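You operate a simulated robot arm through the tools that you are given. There is no shell and no other tool. Be economical: measure what you need, move in short steps, check, and stop when the job is done.

Carry out the task below with a simulated robot arm. There is one attempt and no reset: what you move stays moved.

Task
Test the breaker at 15 mA, then at 30 mA.
Fine: slide it on first; one press at each. Dial to OFF after. Leave the breaker on if it tripped at 30, off if the display says HELD.
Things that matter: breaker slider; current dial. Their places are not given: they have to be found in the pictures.

The check looks at the end state, three seconds after you hand in, the way a careful person would. Anything else that was tipped, shoved, dropped, spilled or broken makes it a failure.

Robot
A 6-joint arm with a two-finger parallel gripper, fixed in place. Base frame: the origin is at the foot of the arm, x ahead of it, y to its left, z up. Units: m, degrees, N and s.
With the tool pointing down near the work surface it reaches from about 0.22 to 0.66 m from the base axis. Its first joint turns from -66.0 to 66.0 degrees. Payload 2.9 kg.
Tool frame: the origin (TCP) lies between the finger pads and is the grasp point; the fingertips stand 0.03 m ahead of it; z points along the fingers, y is the line along which they close. The gripper opens to 0.11 m. The fingers are 0.02 m wide and 0.01 m thick; the gripper's body (0.048 by 0.112 m) begins 0.055 m behind the TCP.
Orientation is that of the tool frame in the base frame, as a unit quaternion [x, y, z, w]. With the fingers straight down and closing along the base's y, the tool's x points along the base's -x, its y along +y and its z along -z.

Tools
- The arm moves only by the tool arm_command. Its argument "commands" is one flat list of numbers, 7 for each row, row after row: the shift along the base's x, y, z in units of 40 mm (1.0 is 40 mm), then the turn, a rotation vector about the base's x, y, z in units of 6 degrees (1.0 is 6 degrees), then the closure, from 0 (fully open) to 1 (shut). In form: [tx, ty, tz, ax, ay, az, fingers, tx, ty, tz, ax, ay, az, fingers, ...]. A call has 1 to 10 rows; each row shifts and turns the commanded pose from where the row before left it. A call with a number of a shift or a turn outside -1 to 1 is refused whole. Rows are played at 5 a second. More than 0.05 m and 8.6 degrees between two rows, or a gripper value outside its range, and nothing of the call is played. Where a pose cannot be reached the arm comes as near as it can. A force on the tool above 50 N (or 10 N above the force at the start of the call, whichever is more), or a blocked arm, ends the call early, and 0.2 s more pass. The fingers move at their own pace (about 0.108 m/s each) and stop on an object; they squeeze with about 43 N. The grip force told is the motor's: it shows also when the fingers shut on nothing. Time passes only in rows, and 0.2 s behind the last, so rows that do not move let the fingers close. The reply holds the time, the measured pose of the TCP, the force on the tool along the base axes, the opening and the grip force, in the units named above and with some noise, with the torque about the TCP (base axes, N m) and any sound that the robot's microphone picked up.
- Cameras (640 x 400 px; columns grow to the right, rows downward): "scene" is fixed at [0.0699, 0.4178, 1.41]; the picture's right is [-0.80, -0.61, 0.00], its down [-0.23, 0.31, -0.92] and it looks along [0.56, -0.73, -0.38] (base axes); focal length 354 px, centre (320, 200). "wrist" rides on the gripper at [0.072, 0.017, -0.103] in the tool frame; the picture's right is [-0.23, 0.97, 0.00], its down [-0.76, -0.18, -0.62] and it looks along [-0.61, -0.14, 0.78] (tool axes); focal length 222 px, centre (320, 200).
- snapshot(camera): a new picture of that camera. It takes no simulated time.
- measure_at(camera, pixels): there is no depth. For up to 12 entries [column, row, z] of the newest picture of that camera ("zoom" is the newest enlarged one), the place [x, y] in the base frame at which the ray of that pixel passes the height z, good to about 0.002 m, but the place of the scene camera against the robot may be out by one fixed shift of up to 0.018 m in any direction. It takes no simulated time.
- close_up(camera, box): a new picture of the part [left, top, right, bottom] of that camera's present view, enlarged. It takes no simulated time.
- job_done(): hands the job in; it is judged then, once.

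Work in short steps. Measure before you move; look again where a grasp or a placing could have gone wrong, and mend it. You have 80 turns and 34 pictures in all, those below and enlarged ones among them. Open the gripper and draw the arm clear of the work before you hand the job in, unless the task says otherwise; then end with one line.

The tools are called after "Emit:" as name(argument=value, ...) on one line, values as JSON. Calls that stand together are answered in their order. arm_command: Moves the arm, as the interface text tells. Its arguments: {"type":"object","properties":{"commands":{"type":"array","items":{"type":"number"}}},"required":["commands"]} The other tools are called the same way: snapshot (camera) takes a picture; measure_at (camera, pixels) gives the place at which the rays of pixels pass given heights; close_up (camera, box) takes an enlarged picture of a part of a camera's view; job_done () hands the job in.

At the start:

```text
clock: 0.0
ee_pos: [0.4522, 0.0823, 1.2411]
tool_rot: [0.001, 1.0, 0.0, 0.0]
ft_force: [-0.5, 0.0, -0.3]
ft_torque: [0.01, 0.02, 0.0]
width: 0.1104
grasp_force: 0.0
```

scene: 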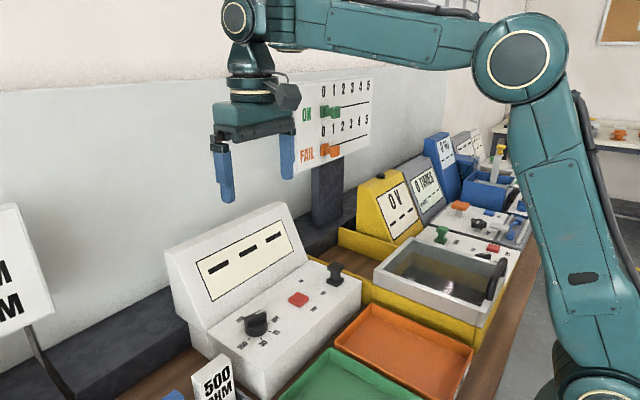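
wrist: 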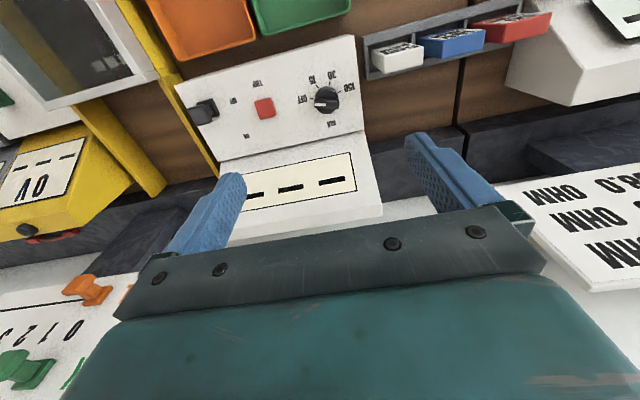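

The white tester in the middle has a dial (wrist 325,98), a red button (265,108) and a black slider (205,112). I take enlarged pictures of it from both cameras.

Emit:
close_up(camera="wrist", box=[170, 30, 390, 168])

Emit:
close_up(camera="scene", box=[160, 195, 400, 345])

```text
2.90 times, centred on (280, 99) of wrist
```

zoom: 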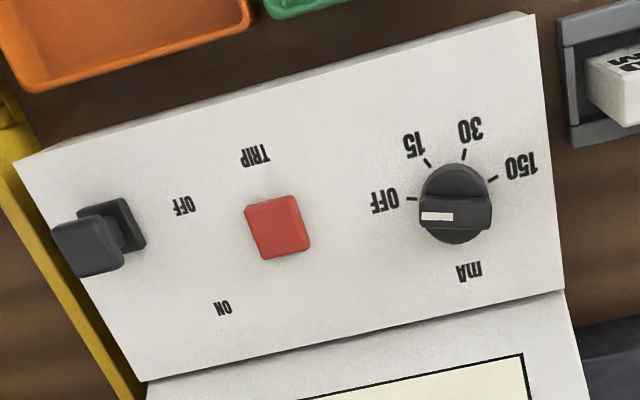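

```text
2.67 times, centred on (280, 270) of scene
```

zoom: 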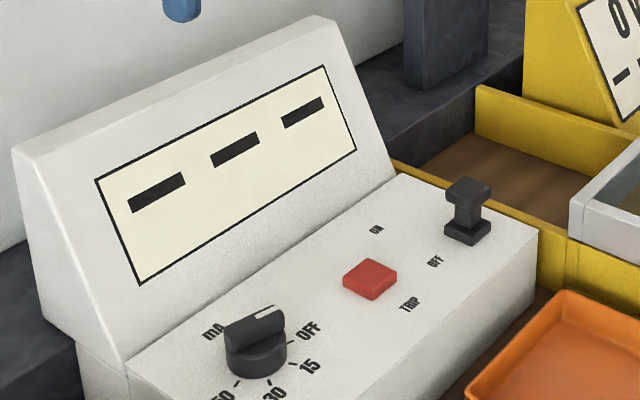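

I move down 120 mm and back 40 mm so the wrist camera gets a second viewpoint to triangulate from.

Emit:
measure_at(camera="wrist", pixels=[[265, 108, 0.94], [265, 108, 0.9], [205, 112, 0.94], [325, 98, 0.94]])

Emit:
arm_command(commands=[-0.5, -0.5, -0.8, 0, 0, 0, 0, -0.5, -0.5, -0.8, 0, 0, 0, 0, 0, -0.5, -0.8, 0, 0, 0, 0, 0, -0.5, -0.6, 0, 0, 0, 0, 0, 0, 0, 0, 0, 0, 0])

Emit:
snapshot(camera="wrist")

```text
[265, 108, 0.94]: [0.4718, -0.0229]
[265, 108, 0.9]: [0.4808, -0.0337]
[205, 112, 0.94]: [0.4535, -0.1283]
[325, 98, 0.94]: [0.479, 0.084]
```

```text
clock: 1.2
ee_pos: [0.4132, 0.0011, 1.1207]
tool_rot: [-0.001, 1.0, 0.0, 0.0]
ft_force: [0.0, -0.3, 0.2]
ft_torque: [0.01, 0.0, -0.04]
width: 0.11
grasp_force: 0.0
```

```text
29 pictures are left
```

wrist: 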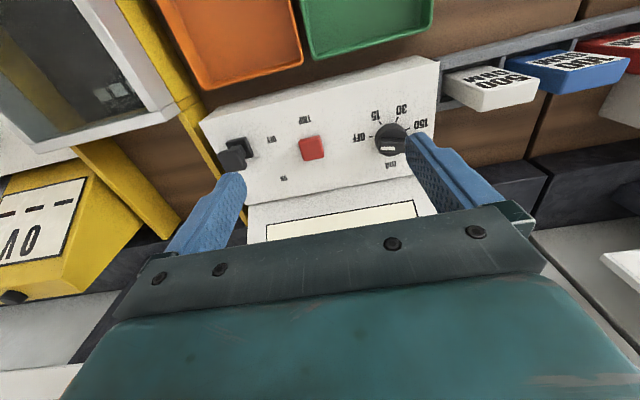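

The button is now at (312,148), the dial at about (390,142) and the slider knob at (233,158), with its base at (238,148). I measure each at several heights.

Emit:
close_up(camera="wrist", box=[190, 50, 450, 212])

Emit:
measure_at(camera="wrist", pixels=[[312, 148, 0.94], [312, 148, 0.9], [312, 148, 0.86], [312, 148, 0.8], [276, 139, 0.9], [276, 139, 0.84], [389, 165, 0.9], [389, 165, 0.84]])

```text
2.46 times, centred on (320, 131) of wrist
```

zoom: 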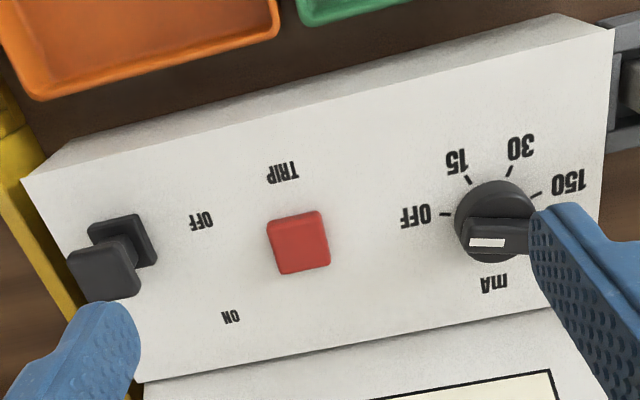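

```text
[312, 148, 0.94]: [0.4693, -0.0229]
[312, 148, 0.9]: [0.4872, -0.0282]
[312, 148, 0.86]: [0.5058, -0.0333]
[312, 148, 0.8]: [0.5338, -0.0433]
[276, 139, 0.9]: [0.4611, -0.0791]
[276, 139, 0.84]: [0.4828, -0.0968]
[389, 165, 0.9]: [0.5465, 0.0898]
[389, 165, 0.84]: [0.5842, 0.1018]
```

The panel comes out level, at z of about 0.93, and square to the base axes. I measure the ticks, labels and controls in the enlarged picture.

Emit:
measure_at(camera="zoom", pixels=[[445, 214, 0.93], [468, 179, 0.93], [511, 172, 0.93], [536, 193, 0.93], [230, 317, 0.93], [201, 220, 0.93], [120, 216, 0.935], [104, 277, 0.97], [104, 277, 0.95], [470, 243, 0.96], [504, 241, 0.96], [299, 242, 0.935]])

Emit:
close_up(camera="scene", box=[220, 250, 380, 350])

```text
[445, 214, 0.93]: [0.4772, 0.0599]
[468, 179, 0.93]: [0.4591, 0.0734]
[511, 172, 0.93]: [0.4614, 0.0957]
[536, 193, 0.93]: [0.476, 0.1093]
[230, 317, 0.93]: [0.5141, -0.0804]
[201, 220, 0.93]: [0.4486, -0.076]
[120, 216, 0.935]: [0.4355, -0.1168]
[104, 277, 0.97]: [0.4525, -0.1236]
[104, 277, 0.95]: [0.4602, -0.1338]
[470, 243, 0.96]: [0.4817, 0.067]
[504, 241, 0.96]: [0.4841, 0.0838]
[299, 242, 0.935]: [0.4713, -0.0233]
```

```text
4.00 times, centred on (300, 300) of scene
```

zoom: 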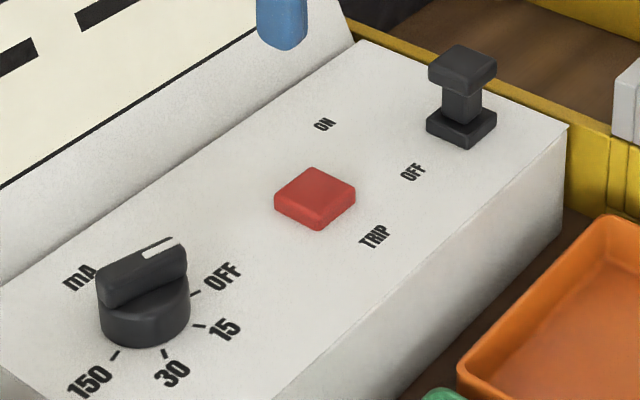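

The dial points at OFF, centred near (0.482, 0.085), with its top at z of about 0.963. Clockwise turns of about 52° each go to 15 and then 30. The slider cap is at about (0.454, -0.126), top z about 0.96, in the OFF row, and ON lies about +65 mm in x. I move above the slider with the fingers half open.

Emit:
arm_command(commands=[0.2, -0.636, -0.4, 0, 0, 0, 0.5, 0.2, -0.636, -0.4, 0, 0, 0, 0.5, 0.2, -0.636, -0.4, 0, 0, 0, 0.5, 0.2, -0.636, -0.4, 0, 0, 0, 0.5, 0.2, -0.636, -0.4, 0, 0, 0, 0.5, 0, 0, -0.27, 0, 0, 0, 0.5, 0, 0, 0, 0, 0, 0, 0.5])

Emit:
snapshot(camera="wrist")

Emit:
close_up(camera="scene", box=[220, 200, 420, 325])

```text
clock: 2.8
ee_pos: [0.451, -0.125, 1.0318]
tool_rot: [0.0, 1.0, -0.001, -0.001]
ft_force: [-0.5, 0.0, -0.7]
ft_torque: [-0.01, 0.02, 0.0]
width: 0.0551
grasp_force: 0.0
```

```text
26 pictures are left
```

wrist: 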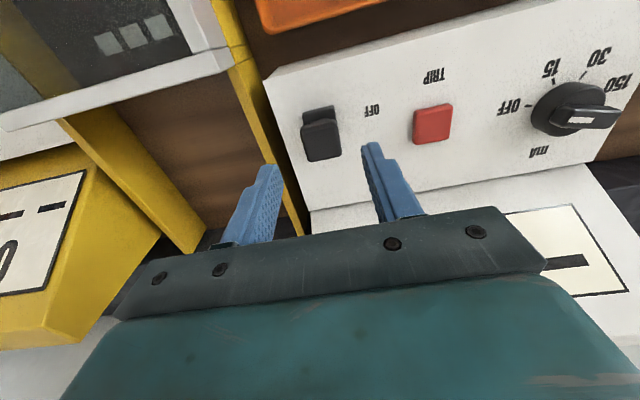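

```text
3.20 times, centred on (320, 262) of scene
```

zoom: 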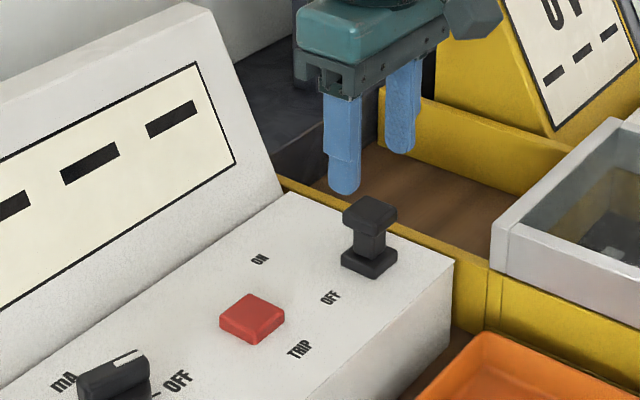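

The cap top centre shows at (321,140). I measure it from this nearer view, along with the labels, button and dial.

Emit:
measure_at(camera="wrist", pixels=[[321, 140, 0.965], [321, 140, 0.955], [318, 111, 0.935], [433, 124, 0.937], [372, 110, 0.93], [302, 126, 0.96], [337, 119, 0.96], [343, 155, 0.96], [578, 120, 0.963]])

```text
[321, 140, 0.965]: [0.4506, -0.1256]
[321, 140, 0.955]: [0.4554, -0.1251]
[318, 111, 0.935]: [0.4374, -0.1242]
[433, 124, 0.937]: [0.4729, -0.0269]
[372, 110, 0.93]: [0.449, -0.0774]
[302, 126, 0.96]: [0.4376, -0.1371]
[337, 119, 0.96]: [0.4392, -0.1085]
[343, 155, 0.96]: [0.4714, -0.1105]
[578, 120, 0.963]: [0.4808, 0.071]
```

The cap is centred at about (0.454, -0.124), in line with the tool. I descend to z of about 0.977 around it, then close.

Emit:
arm_command(commands=[0.08, 0, -0.5, 0, 0, 0, 0.5, 0, 0, -0.5, 0, 0, 0, 0.5, 0, 0, -0.37, 0, 0, 0, 0.5, 0, 0, 0, 0, 0, 0, 0.85, 0, 0, 0, 0, 0, 0, 0.85])

Emit:
close_up(camera="scene", box=[220, 200, 420, 325])

```text
clock: 4.0
ee_pos: [0.4548, -0.1243, 0.9748]
tool_rot: [-0.002, 1.0, 0.001, 0.0]
ft_force: [0.2, 11.8, 2.2]
ft_torque: [0.31, 0.02, -0.28]
width: 0.0299
grasp_force: 44.7
```

```text
3.20 times, centred on (320, 262) of scene
```

zoom: 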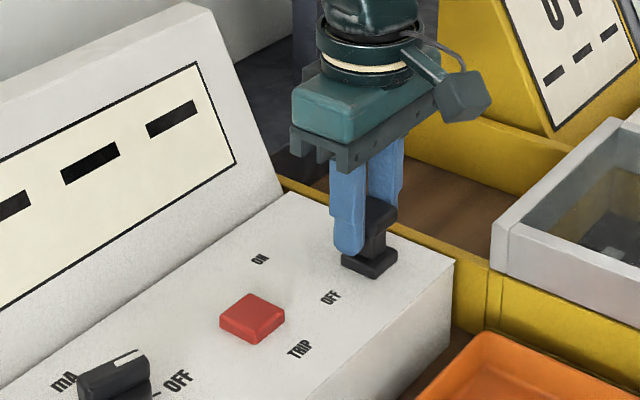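

The fingers hold the cap (30 mm, 45 N). I slide toward ON in +x and watch the force.

Emit:
arm_command(commands=[0.2, 0.03, 0, 0, 0, 0, 0.85, 0.2, 0, 0, 0, 0, 0, 0.85, 0.2, 0, 0, 0, 0, 0, 0.85, 0.2, 0, 0, 0, 0, 0, 0.85, 0.2, 0, 0, 0, 0, 0, 0.85, 0, 0, 0, 0, 0, 0, 0.85])

```text
clock: 5.4
ee_pos: [0.4953, -0.1248, 0.9749]
tool_rot: [0.002, 1.0, -0.001, 0.001]
ft_force: [-1.2, -8.3, 6.8]
ft_torque: [-0.27, 0.78, 0.69]
width: 0.0298
grasp_force: 45.1
```

It slides freely (+40 mm, little force). I carry on toward ON in small steps.

Emit:
arm_command(commands=[0.15, 0, 0, 0, 0, 0, 0.85, 0.15, 0, 0, 0, 0, 0, 0.85, 0.1, 0, 0, 0, 0, 0, 0.85, 0.1, 0, 0, 0, 0, 0, 0.85, 0, 0, 0, 0, 0, 0, 0.85])

Emit:
close_up(camera="scene", box=[180, 200, 380, 325])

```text
clock: 6.6
ee_pos: [0.5133, -0.1249, 0.9746]
tool_rot: [0.0, 1.0, 0.001, -0.004]
ft_force: [-25.6, -3.4, -5.6]
ft_torque: [-0.05, -0.73, 0.04]
width: 0.0296
grasp_force: 45.2
```

```text
3.20 times, centred on (280, 262) of scene
```

zoom: 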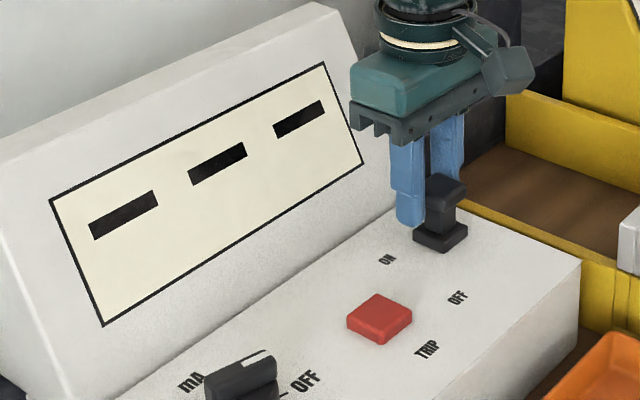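

The slider is against its stop (-25.6 N) at the ON row. I ease off, release, rise, and start turning the tool while travelling toward the dial.

Emit:
arm_command(commands=[-0.04, 0, 0, 0, 0, 0, 0.5, 0, 0, 0, 0, 0, 0, 0.5, 0, 0, 0.7, 0, 0, 0, 0.5, 0, 0, 0.7, 0, 0, 0, 0.5, 0, 0, 0.7, 0, 0, 0, 0.5, -0.3, 0.9, 0, 0, 0, 1, 0.5, -0.3, 0.9, 0, 0, 0, 1, 0.5, -0.16, 0.9, 0, 0, 0, 1, 0.5, 0, 0.9, 0, 0, 0, 1, 0.5, 0, 0.9, 0, 0, 0, 1, 0.5])

Emit:
arm_command(commands=[0, 0.75, 0, 0, 0, 1, 0.5, 0, 0, 0, 0, 0, 1, 0.5, 0, 0, 0, 0, 0, 1, 0.5, 0, 0, 0, 0, 0, 1, 0.5, 0, 0, 0, 0, 0, 1, 0.5, 0, 0, 0, 0, 0, 1, 0.5, 0, 0, 0, 0, 0, 1, 0.5, 0, 0, 0, 0, 0, 1, 0.5, 0, 0, 0, 0, 0, 0.33, 0.5, 0, 0, 0, 0, 0, 0, 0.5])

Emit:
snapshot(camera="wrist")

Emit:
snapshot(camera="scene")

```text
clock: 8.8
ee_pos: [0.4832, 0.0556, 1.0586]
tool_rot: [-0.259, 0.966, 0.0, 0.0]
ft_force: [-0.4, -0.6, 0.4]
ft_torque: [-0.03, 0.02, 0.01]
width: 0.0549
grasp_force: 0.1
```

```text
clock: 11.0
ee_pos: [0.484, 0.0853, 1.0594]
tool_rot: [-0.643, 0.766, -0.001, 0.0]
ft_force: [-0.2, -0.1, 0.3]
ft_torque: [0.03, -0.01, -0.03]
width: 0.0549
grasp_force: 0.0
```

```text
22 pictures are left
```

wrist: 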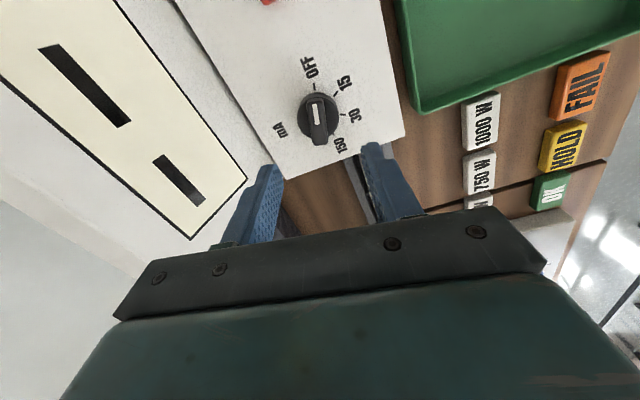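

```text
21 pictures are left
```

scene: 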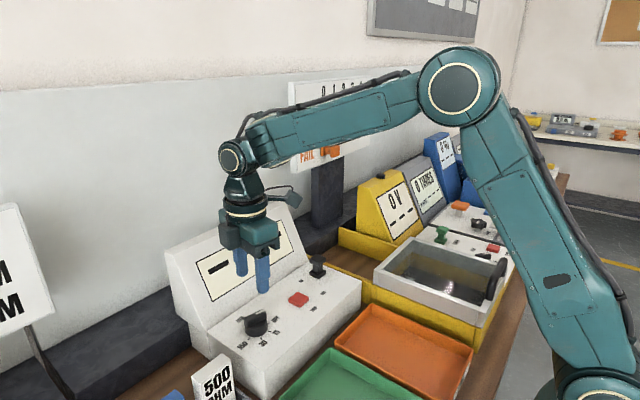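

The dial bar runs from (314,98) to (321,143) in the wrist view. I enlarge it to measure its axis and the ticks.

Emit:
close_up(camera="wrist", box=[256, 50, 384, 160])

```text
3.64 times, centred on (320, 105) of wrist
```

zoom: 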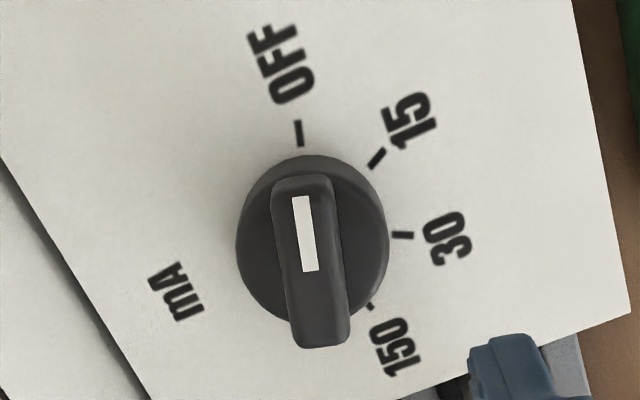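

Emit:
measure_at(camera="zoom", pixels=[[299, 133, 0.93], [376, 158, 0.93], [403, 235, 0.93], [371, 307, 0.93], [300, 197, 0.963], [311, 270, 0.963], [300, 183, 0.963], [320, 335, 0.963], [275, 195, 0.963], [331, 190, 0.963]])

```text
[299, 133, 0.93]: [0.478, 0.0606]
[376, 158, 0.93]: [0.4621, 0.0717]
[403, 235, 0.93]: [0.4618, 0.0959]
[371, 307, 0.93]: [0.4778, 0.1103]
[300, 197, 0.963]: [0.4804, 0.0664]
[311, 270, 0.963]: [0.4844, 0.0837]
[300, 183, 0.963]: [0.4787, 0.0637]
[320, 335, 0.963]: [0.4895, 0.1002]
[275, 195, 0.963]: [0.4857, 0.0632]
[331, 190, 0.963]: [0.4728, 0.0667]
```

The dial centre is (0.484, 0.084) and the bar points at OFF. I align the tool with the bar (-4°), descend to z of about 0.981 and close.

Emit:
arm_command(commands=[0, -0.03, -0.65, 0, 0, -0.6, 0.5, 0, 0, -0.65, 0, 0, 0, 0.5, 0, 0, -0.46, 0, 0, 0, 0.5, 0, 0, -0.2, 0, 0, 0, 0.5, 0, 0, 0, 0, 0, 0, 0.95, 0, 0, 0, 0, 0, 0, 0.95, 0, 0, 0, 0, 0, 0, 0.95])

Emit:
close_up(camera="wrist", box=[200, 50, 440, 200])

```text
clock: 12.6
ee_pos: [0.4835, 0.0833, 0.9812]
tool_rot: [-0.617, 0.787, -0.001, 0.003]
ft_force: [21.1, -3.7, -7.4]
ft_torque: [0.24, -0.34, -0.83]
width: 0.0157
grasp_force: 45.5
```

```text
2.67 times, centred on (320, 125) of wrist
```

zoom: 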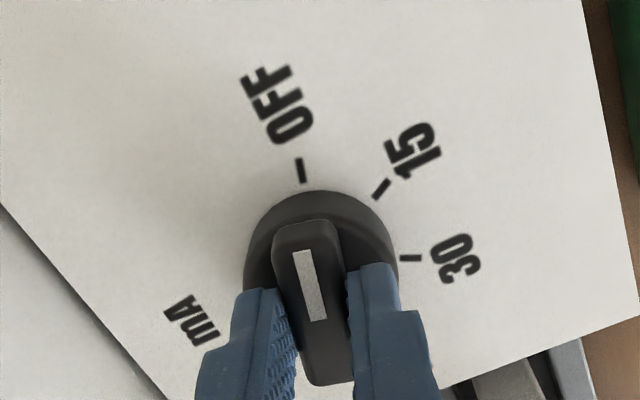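

The bar is gripped (16 mm). I shift 1.2 mm to relax the side force and turn clockwise about 51° to 15.

Emit:
arm_command(commands=[0.03, 0, 0, 0, 0, -0.5, 0.95, 0, 0, 0, 0, 0, -1, 0.95, 0, 0, 0, 0, 0, -1, 0.95, 0, 0, 0, 0, 0, -1, 0.95, 0, 0, 0, 0, 0, -1, 0.95, 0, 0, 0, 0, 0, -1, 0.95, 0, 0, 0, 0, 0, -1, 0.95, 0, 0, 0, 0, 0, -1, 0.95, 0, 0, 0, 0, 0, -1, 0.95, 0, 0, 0, 0, 0, 0, 0.95])

Emit:
close_up(camera="wrist", box=[200, 50, 440, 200])

```text
clock: 14.8
ee_pos: [0.4835, 0.0846, 0.9812]
tool_rot: [-0.22, 0.975, 0.0, 0.0]
ft_force: [-5.2, -2.6, 14.5]
ft_torque: [0.18, -0.39, -0.03]
width: 0.0155
grasp_force: 45.0
```

```text
2.67 times, centred on (320, 125) of wrist
```

zoom: 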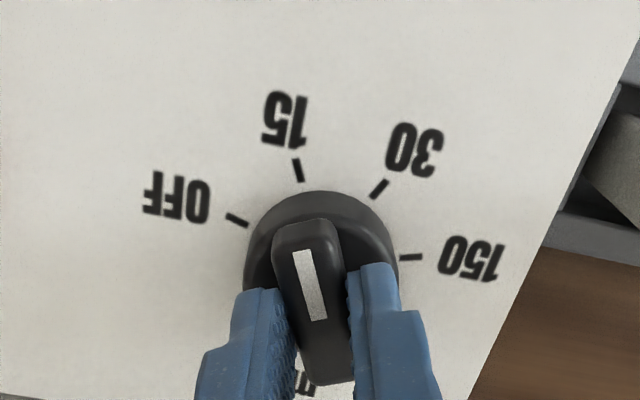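

The bar now points to 15, at the same offset as it had at OFF. I release, rise, close the fingers and move above the button at about (0.472, -0.025).

Emit:
arm_command(commands=[0, 0, 0, 0, 0, 0, 0.5, 0, 0, 0, 0, 0, 0, 0.5, 0, 0, 0.6, 0, 0, 0, 0.5, 0, 0, 0.6, 0, 0, 0, 0.5, 0, -0.9, 0, 0, 0, 0, 1, -0.14, -0.9, 0, 0, 0, 0, 1, -0.15, -0.94, 0, 0, 0, 0, 1, 0, 0, 0, 0, 0, 0, 1, 0, 0, -0.5, 0, 0, 0, 1, 0, 0, 0, 0, 0, 0, 1])

Emit:
snapshot(camera="wrist")

Emit:
close_up(camera="scene", box=[180, 200, 380, 325])

```text
clock: 17.0
ee_pos: [0.474, -0.0267, 1.0079]
tool_rot: [-0.22, 0.975, 0.001, 0.0]
ft_force: [-1.0, 0.5, -0.3]
ft_torque: [-0.05, 0.0, 0.03]
width: 0.0
grasp_force: 37.9
```

```text
17 pictures are left
```

wrist: 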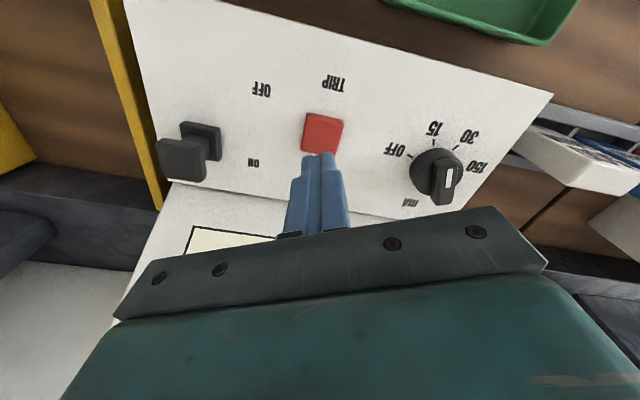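

```text
3.20 times, centred on (280, 262) of scene
```

zoom: 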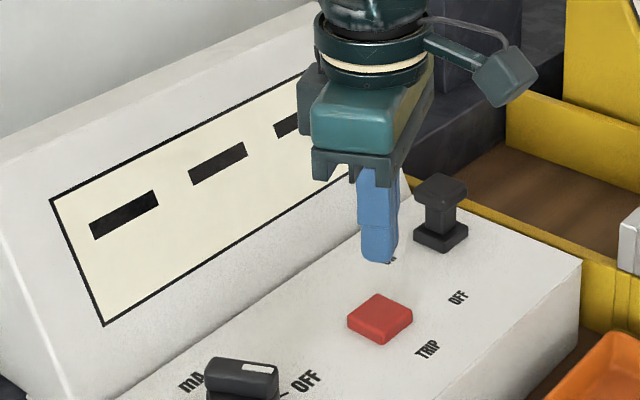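

The button centre is at (322,131). I check it and the dial pointing in an enlargement before pressing.

Emit:
close_up(camera="wrist", box=[290, 90, 514, 230])

Emit:
measure_at(camera="wrist", pixels=[[323, 129, 0.937], [449, 173, 0.963], [450, 190, 0.963], [418, 157, 0.93]])

```text
2.86 times, centred on (402, 160) of wrist
```

zoom: 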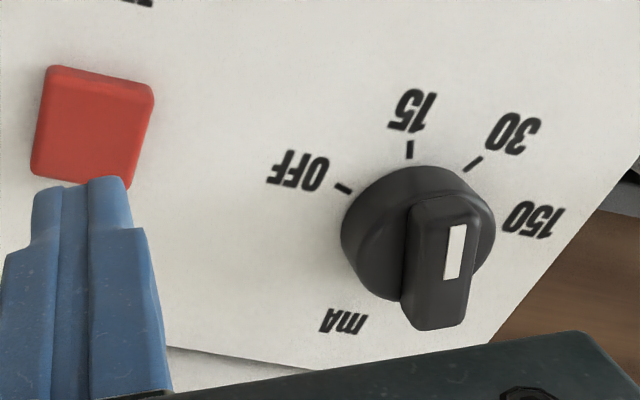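

```text
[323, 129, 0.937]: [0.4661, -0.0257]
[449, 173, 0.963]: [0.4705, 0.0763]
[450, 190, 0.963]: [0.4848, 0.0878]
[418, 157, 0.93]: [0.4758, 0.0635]
```

Emit:
measure_at(camera="zoom", pixels=[[457, 226, 0.963], [451, 279, 0.963], [343, 188, 0.93], [410, 149, 0.93], [473, 163, 0.93], [446, 200, 0.963], [430, 328, 0.963], [97, 125, 0.937], [97, 125, 0.932]])

```text
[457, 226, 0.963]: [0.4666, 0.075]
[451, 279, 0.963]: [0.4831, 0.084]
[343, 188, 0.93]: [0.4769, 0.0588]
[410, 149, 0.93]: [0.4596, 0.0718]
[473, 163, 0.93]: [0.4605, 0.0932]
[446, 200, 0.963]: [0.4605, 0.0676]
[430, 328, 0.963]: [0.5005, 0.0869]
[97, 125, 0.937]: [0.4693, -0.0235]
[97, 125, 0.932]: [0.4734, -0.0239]
```

The dial mark reads about 61–64°, which is the 15 tick. I go down onto the button (about 0.470, -0.024) in small steps.

Emit:
arm_command(commands=[-0.08, 0.05, -0.5, 0, 0, 0, 1, 0, 0, -0.3, 0, 0, 0, 1, 0, 0, -0.08, 0, 0, 0, 1, 0, 0, -0.05, 0, 0, 0, 1, 0, 0, -0.05, 0, 0, 0, 1, 0, 0, -0.05, 0, 0, 0, 1, 0, 0, -0.05, 0, 0, 0, 1])

```text
clock: 18.6
ee_pos: [0.47, -0.0221, 0.9663]
tool_rot: [-0.22, 0.976, 0.0, 0.0]
ft_force: [-0.7, -0.6, 0.2]
ft_torque: [0.02, 0.01, -0.01]
width: 0.0001
grasp_force: 37.6
```

Not in contact yet (z 0.966, tips at 0.936). I keep going down gently.

Emit:
arm_command(commands=[0, 0, -0.05, 0, 0, 0, 1, 0, 0, -0.05, 0, 0, 0, 1, 0, 0, -0.05, 0, 0, 0, 1, 0, 0, 0, 0, 0, 0, 1])

```text
clock: 19.6
ee_pos: [0.4701, -0.0239, 0.9601]
tool_rot: [-0.22, 0.976, 0.001, 0.001]
ft_force: [-1.7, -0.6, 7.0]
ft_torque: [-0.01, 0.06, -0.02]
width: 0.0001
grasp_force: 37.4
heard: click
```

A click sounded at z 0.960 with 7 N. I rise and read the display and slider.

Emit:
arm_command(commands=[0, 0, 0.3, 0, 0, 0, 1, 0, 0, 0.7, 0, 0, 0, 1, 0, 0, 0.8, 0, 0, 0, 1, 0, 0, 0, 0, 0, 0, 1])

Emit:
close_up(camera="scene", box=[160, 195, 400, 345])

```text
clock: 20.6
ee_pos: [0.4703, -0.0251, 1.0316]
tool_rot: [-0.22, 0.976, 0.001, 0.0]
ft_force: [-0.2, -0.2, 0.0]
ft_torque: [-0.02, 0.0, 0.0]
width: 0.0
grasp_force: 37.5
```

```text
2.67 times, centred on (280, 270) of scene
```

zoom: 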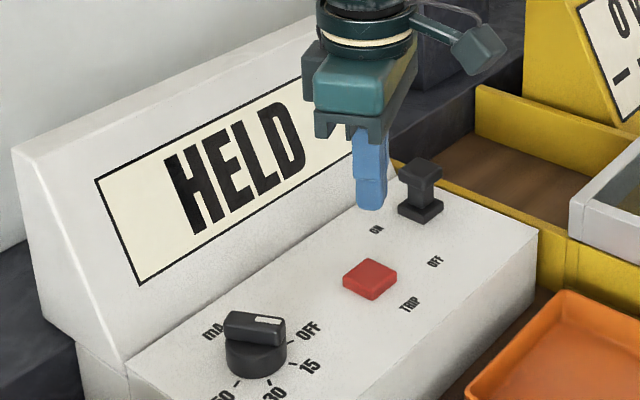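

HELD at 15 mA, with the slider still ON. I go back to the dial with the same tool angle, grip it, and turn another 51° to 30.

Emit:
arm_command(commands=[0, 0.9, 0, 0, 0, 0, 0.5, 0.16, 0.9, 0, 0, 0, 0, 0.5, 0.17, 0.94, 0, 0, 0, 0, 0.5, 0, 0, 0, 0, 0, 0, 0.5, 0, 0, -0.6, 0, 0, 0, 0.5, 0, 0, -0.66, 0, 0, 0, 0.5, 0, 0, 0, 0, 0, 0, 0.95, 0, 0, 0, 0, 0, 0, 0.95, 0, 0, 0, 0, 0, 0, 0.95])

```text
clock: 22.6
ee_pos: [0.4849, 0.0836, 0.9814]
tool_rot: [-0.218, 0.976, 0.0, 0.001]
ft_force: [3.4, -9.2, -4.4]
ft_torque: [0.19, -1.17, -0.02]
width: 0.0156
grasp_force: 45.1
```

The bar is gripped (15.6 mm) with small side forces. Next is the 51° clockwise turn.

Emit:
arm_command(commands=[0, 0, 0, 0, 0, -0.6, 0.95, 0, 0, 0, 0, 0, -1, 0.95, 0, 0, 0, 0, 0, -1, 0.95, 0, 0, 0, 0, 0, -1, 0.95, 0, 0, 0, 0, 0, -1, 0.95, 0, 0, 0, 0, 0, -1, 0.95, 0, 0, 0, 0, 0, -1, 0.95, 0, 0, 0, 0, 0, -1, 0.95, 0, 0, 0, 0, 0, -1, 0.95, 0, 0, 0, 0, 0, 0, 0.95])

Emit:
close_up(camera="wrist", box=[200, 50, 440, 200])

```text
clock: 24.8
ee_pos: [0.4832, 0.0865, 0.9804]
tool_rot: [0.229, 0.973, 0.0, 0.001]
ft_force: [5.3, -16.4, 11.7]
ft_torque: [-0.36, -0.02, -0.02]
width: 0.0157
grasp_force: 44.9
```

```text
2.67 times, centred on (320, 125) of wrist
```

zoom: 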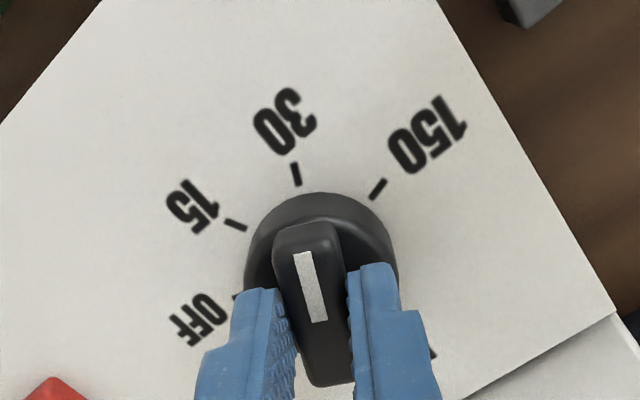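

The bar is at the 30 tick. I release, rise and go back above the button with the fingers closed.

Emit:
arm_command(commands=[0, 0, 0, 0, 0, 0, 0.5, 0, 0, 0, 0, 0, 0, 0.5, 0, 0, 0.6, 0, 0, 0, 0.5, 0, 0, 0.6, 0, 0, 0, 0.5, 0, -0.9, 0, 0, 0, 0, 1, -0.17, -0.9, 0, 0, 0, 0, 1, -0.18, -0.94, 0, 0, 0, 0, 1, 0, 0, 0, 0, 0, 0, 1, 0, 0, -0.5, 0, 0, 0, 1, 0, 0, 0, 0, 0, 0, 1])

Emit:
snapshot(camera="wrist")

```text
clock: 27.0
ee_pos: [0.4701, -0.0232, 1.0091]
tool_rot: [0.226, 0.974, 0.0, -0.001]
ft_force: [-1.4, 0.2, 0.3]
ft_torque: [0.0, 0.01, -0.02]
width: 0.0002
grasp_force: 37.4
```

```text
12 pictures are left
```

wrist: 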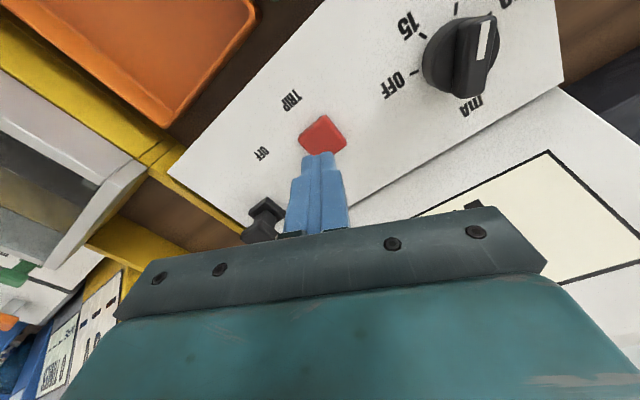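

The dial stays at 30 and the fingers are above the button. I press once, down to about z 0.960 as before.

Emit:
arm_command(commands=[0, -0.02, -0.5, 0, 0, 0, 1, 0, 0, -0.35, 0, 0, 0, 1, 0, 0, -0.1, 0, 0, 0, 1, 0, 0, -0.08, 0, 0, 0, 1, 0, 0, -0.05, 0, 0, 0, 1, 0, 0, -0.05, 0, 0, 0, 1, 0, 0, -0.05, 0, 0, 0, 1, 0, 0, -0.04, 0, 0, 0, 1, 0, 0, 0, 0, 0, 0, 1])

```text
clock: 29.0
ee_pos: [0.4687, -0.0246, 0.9604]
tool_rot: [0.227, 0.974, 0.0, 0.001]
ft_force: [-0.7, 0.3, 7.2]
ft_torque: [0.0, 0.08, -0.03]
width: 0.0001
grasp_force: 37.9
heard: click
```

It clicked. I rise and read the display.

Emit:
arm_command(commands=[0, 0, 0.3, 0, 0, 0, 1, 0, 0, 0.7, 0, 0, 0, 1, 0, 0, 0.8, 0, 0, 0, 1, 0, 0, 0, 0, 0, 0, 1])

Emit:
close_up(camera="scene", box=[160, 195, 400, 345])

```text
clock: 30.0
ee_pos: [0.4696, -0.0246, 1.0322]
tool_rot: [0.227, 0.974, 0.0, 0.001]
ft_force: [0.0, -0.3, -0.4]
ft_torque: [-0.03, 0.01, -0.01]
width: 0.0
grasp_force: 38.1
```

```text
2.67 times, centred on (280, 270) of scene
```

zoom: 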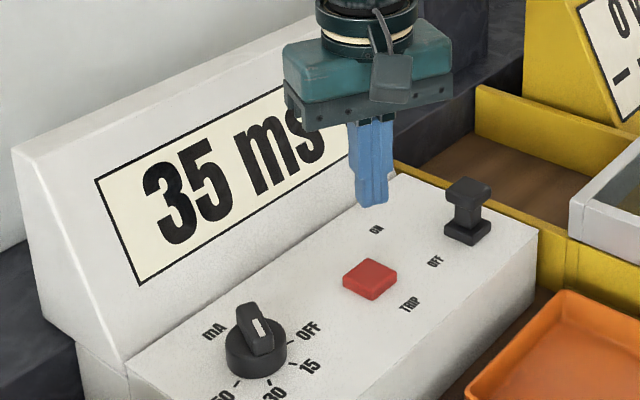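

It tripped at 30 mA (35 ms) and the slider jumped to OFF. The dial goes back to OFF first, so I return and grip it.

Emit:
arm_command(commands=[0, 0.9, 0, 0, 0, 0, 0.5, 0.18, 0.9, 0, 0, 0, 0, 0.5, 0.17, 0.94, 0, 0, 0, 0, 0.5, 0, 0, 0, 0, 0, 0, 0.5, 0, 0, -0.6, 0, 0, 0, 0.5, 0, 0, -0.68, 0, 0, 0, 0.5, 0, 0, 0, 0, 0, 0, 0.95, 0, 0, 0, 0, 0, 0, 0.95, 0, 0, 0, 0, 0, 0, 0.95])

```text
clock: 32.0
ee_pos: [0.4839, 0.0858, 0.981]
tool_rot: [0.226, 0.974, 0.0, 0.0]
ft_force: [0.3, 1.7, -1.6]
ft_torque: [-0.2, -0.57, -0.03]
width: 0.0157
grasp_force: 45.5
```

The bar is gripped. I turn counter-clockwise 102° back to OFF.

Emit:
arm_command(commands=[0, 0, 0, 0, 0, 1, 0.95, 0, 0, 0, 0, 0, 1, 0.95, 0, 0, 0, 0, 0, 1, 0.95, 0, 0, 0, 0, 0, 1, 0.95, 0, 0, 0, 0, 0, 1, 0.95, 0, 0, 0, 0, 0, 1, 0.95, 0, 0, 0, 0, 0, 1, 0.95, 0, 0, 0, 0, 0, 1, 0.95, 0, 0, 0, 0, 0, 1, 0.95])

Emit:
arm_command(commands=[0, 0, 0, 0, 0, 1, 0.95, 0, 0, 0, 0, 0, 1, 0.95, 0, 0, 0, 0, 0, 1, 0.95, 0, 0, 0, 0, 0, 1, 0.95, 0, 0, 0, 0, 0, 1, 0.95, 0, 0, 0, 0, 0, 1, 0.95, 0, 0, 0, 0, 0, 1, 0.95, 0, 0, 0, 0, 0, 1, 0.95, 0, 0, 0, 0, 0, 0, 0.95])

Emit:
close_up(camera="wrist", box=[200, 50, 440, 200])

```text
clock: 34.0
ee_pos: [0.4845, 0.0846, 0.9803]
tool_rot: [-0.239, 0.971, -0.001, 0.0]
ft_force: [19.1, -9.3, -7.5]
ft_torque: [-0.29, -0.27, -0.07]
width: 0.0159
grasp_force: 45.4
```

```text
clock: 36.0
ee_pos: [0.4842, 0.0832, 0.9823]
tool_rot: [-0.612, 0.791, -0.002, 0.002]
ft_force: [22.9, -19.8, -6.8]
ft_torque: [-0.13, -0.5, -0.57]
width: 0.0159
grasp_force: 44.6
```

```text
2.67 times, centred on (320, 125) of wrist
```

zoom: 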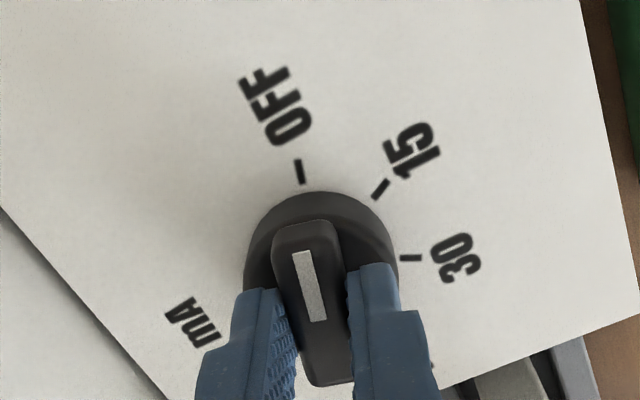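

The dial is at OFF. I release, rise and go back to the slider at (0.454, -0.124), turning the tool back about 75.5°.

Emit:
arm_command(commands=[0, 0, 0, 0, 0, 0, 0.5, 0, 0, 0, 0, 0, 0, 0.5, 0, 0, 0.6, 0, 0, 0, 0.5, 0, 0, 0.7, 0, 0, 0, 0.5, 0, 0, 0.7, 0, 0, -1, 0.5, 0, 0, 0, 0, 0, -1, 0.5, 0, 0, 0, 0, 0, -1, 0.5, 0, -0.9, 0, 0, 0, -1, 0.5, -0.3, -0.9, 0, 0, 0, -1, 0.5, -0.3, -0.9, 0, 0, 0, -1, 0.5])

Emit:
arm_command(commands=[-0.16, -0.9, 0, 0, 0, -1, 0.5, 0, -0.9, 0, 0, 0, -1, 0.5, 0, -0.69, 0, 0, 0, -1, 0.5, 0, 0, 0, 0, 0, -1, 0.5, 0, 0, 0, 0, 0, -1, 0.5, 0, 0, 0, 0, 0, -1, 0.5, 0, 0, 0, 0, 0, -0.57, 0.5, 0, 0, -0.75, 0, 0, 0, 0.5, 0, 0, 0, 0, 0, 0, 0.5])

Emit:
snapshot(camera="wrist")

```text
clock: 38.2
ee_pos: [0.461, -0.0238, 1.0625]
tool_rot: [-0.34, 0.941, 0.001, 0.0]
ft_force: [-0.4, -0.7, 0.5]
ft_torque: [-0.01, 0.0, 0.01]
width: 0.0552
grasp_force: 0.1
```

```text
clock: 40.2
ee_pos: [0.4538, -0.1206, 1.0299]
tool_rot: [-0.002, 1.0, 0.0, -0.001]
ft_force: [-0.6, -0.2, 0.0]
ft_torque: [0.0, 0.02, 0.02]
width: 0.0552
grasp_force: 0.1
```

```text
9 pictures are left
```

wrist: 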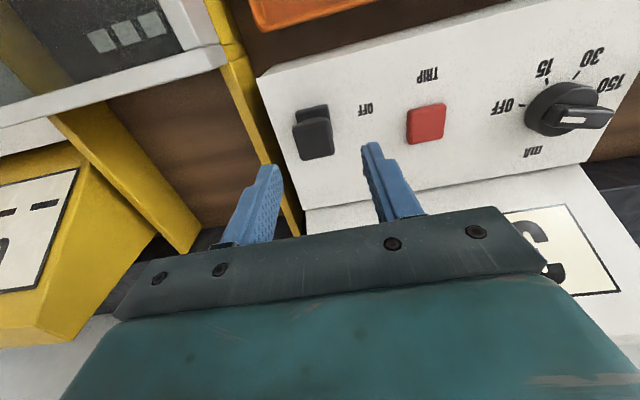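

The slider is at OFF and the tool is about 4 mm too far in +y. I correct that, descend and grip the cap.

Emit:
arm_command(commands=[0, -0.1, -0.4, 0, 0, 0, 0.5, 0, 0, -0.5, 0, 0, 0, 0.5, 0, 0, -0.47, 0, 0, 0, 0.5, 0, 0, 0, 0, 0, 0, 0.85, 0, 0, 0, 0, 0, 0, 0.85, 0, 0, 0, 0, 0, 0, 0.85])

```text
clock: 41.6
ee_pos: [0.4545, -0.1244, 0.9755]
tool_rot: [-0.005, 1.0, 0.001, 0.001]
ft_force: [-0.8, 27.1, 1.5]
ft_torque: [-0.11, -0.03, -0.83]
width: 0.0297
grasp_force: 45.1
```

The cap is gripped, so I slide to ON again, about 59 mm in +x, with a small +y shift to relax the side force.

Emit:
arm_command(commands=[0, 0.04, 0, 0, 0, 0, 0.85, 0.25, 0, 0, 0, 0, 0, 0.85, 0.25, 0, 0, 0, 0, 0, 0.85, 0.25, 0, 0, 0, 0, 0, 0.85, 0.25, 0, 0, 0, 0, 0, 0.85, 0.2, 0, 0, 0, 0, 0, 0.85, 0.15, 0, 0, 0, 0, 0, 0.85, 0.12, 0, 0, 0, 0, 0, 0.85, 0.04, 0, 0, 0, 0, 0, 0.85, 0, 0, 0, 0, 0, 0, 0.85])

```text
clock: 43.8
ee_pos: [0.511, -0.1249, 0.9774]
tool_rot: [-0.003, 1.0, 0.0, -0.002]
ft_force: [-26.4, 2.1, 4.2]
ft_torque: [-0.08, -0.51, -0.26]
width: 0.0299
grasp_force: 45.2
```

It is at the stop again (-26 N). I ease off, release, rise and draw back clear.

Emit:
arm_command(commands=[-0.03, 0, 0, 0, 0, 0, 0.5, 0, 0, 0, 0, 0, 0, 0.5, 0, 0, 0.5, 0, 0, 0, 0.5, 0, 0, 0.8, 0, 0, 0, 0.5, 0, 0, 0.9, 0, 0, 0, 0.2, 0, 0, 0.9, 0, 0, 0, 0, -0.5, 0, 0.9, 0, 0, 0, 0, -0.9, 0, 0.5, 0, 0, 0, 0, -0.9, 0, 0, 0, 0, 0, 0, 0, 0, 0, 0, 0, 0, 0])

Emit:
close_up(camera="scene", box=[160, 195, 400, 345])

Emit:
snapshot(camera="scene")

```text
clock: 46.0
ee_pos: [0.4207, -0.1235, 1.1562]
tool_rot: [-0.003, 1.0, 0.0, 0.0]
ft_force: [0.1, 1.2, 0.7]
ft_torque: [0.01, 0.0, -0.02]
width: 0.1101
grasp_force: 0.1
```

```text
2.67 times, centred on (280, 270) of scene
```

zoom: 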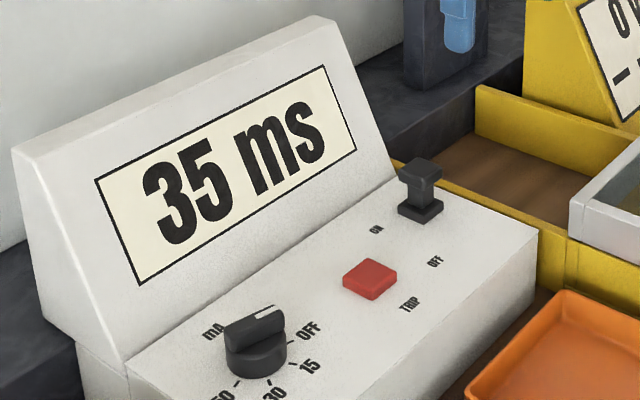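

```text
7 pictures are left
```

scene: 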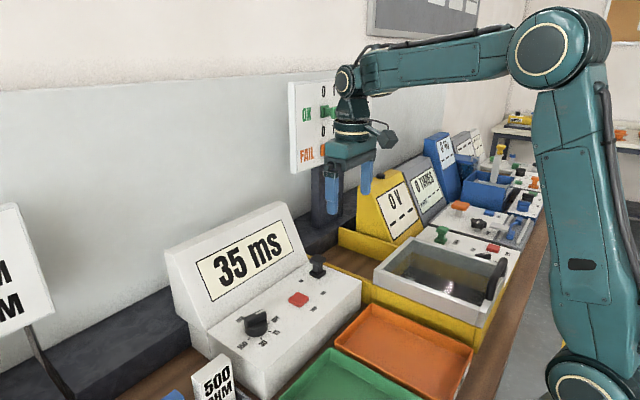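

The slider is ON, the dial is at OFF, the display reads 35 ms, and the arm is clear with the gripper open. I hand in.

Emit:
job_done()

```text
The job is handed in.
```

The breaker held at 15 mA and tripped at 30 mA (35 ms), with one press at each; I turned the dial back to OFF and left the breaker on.
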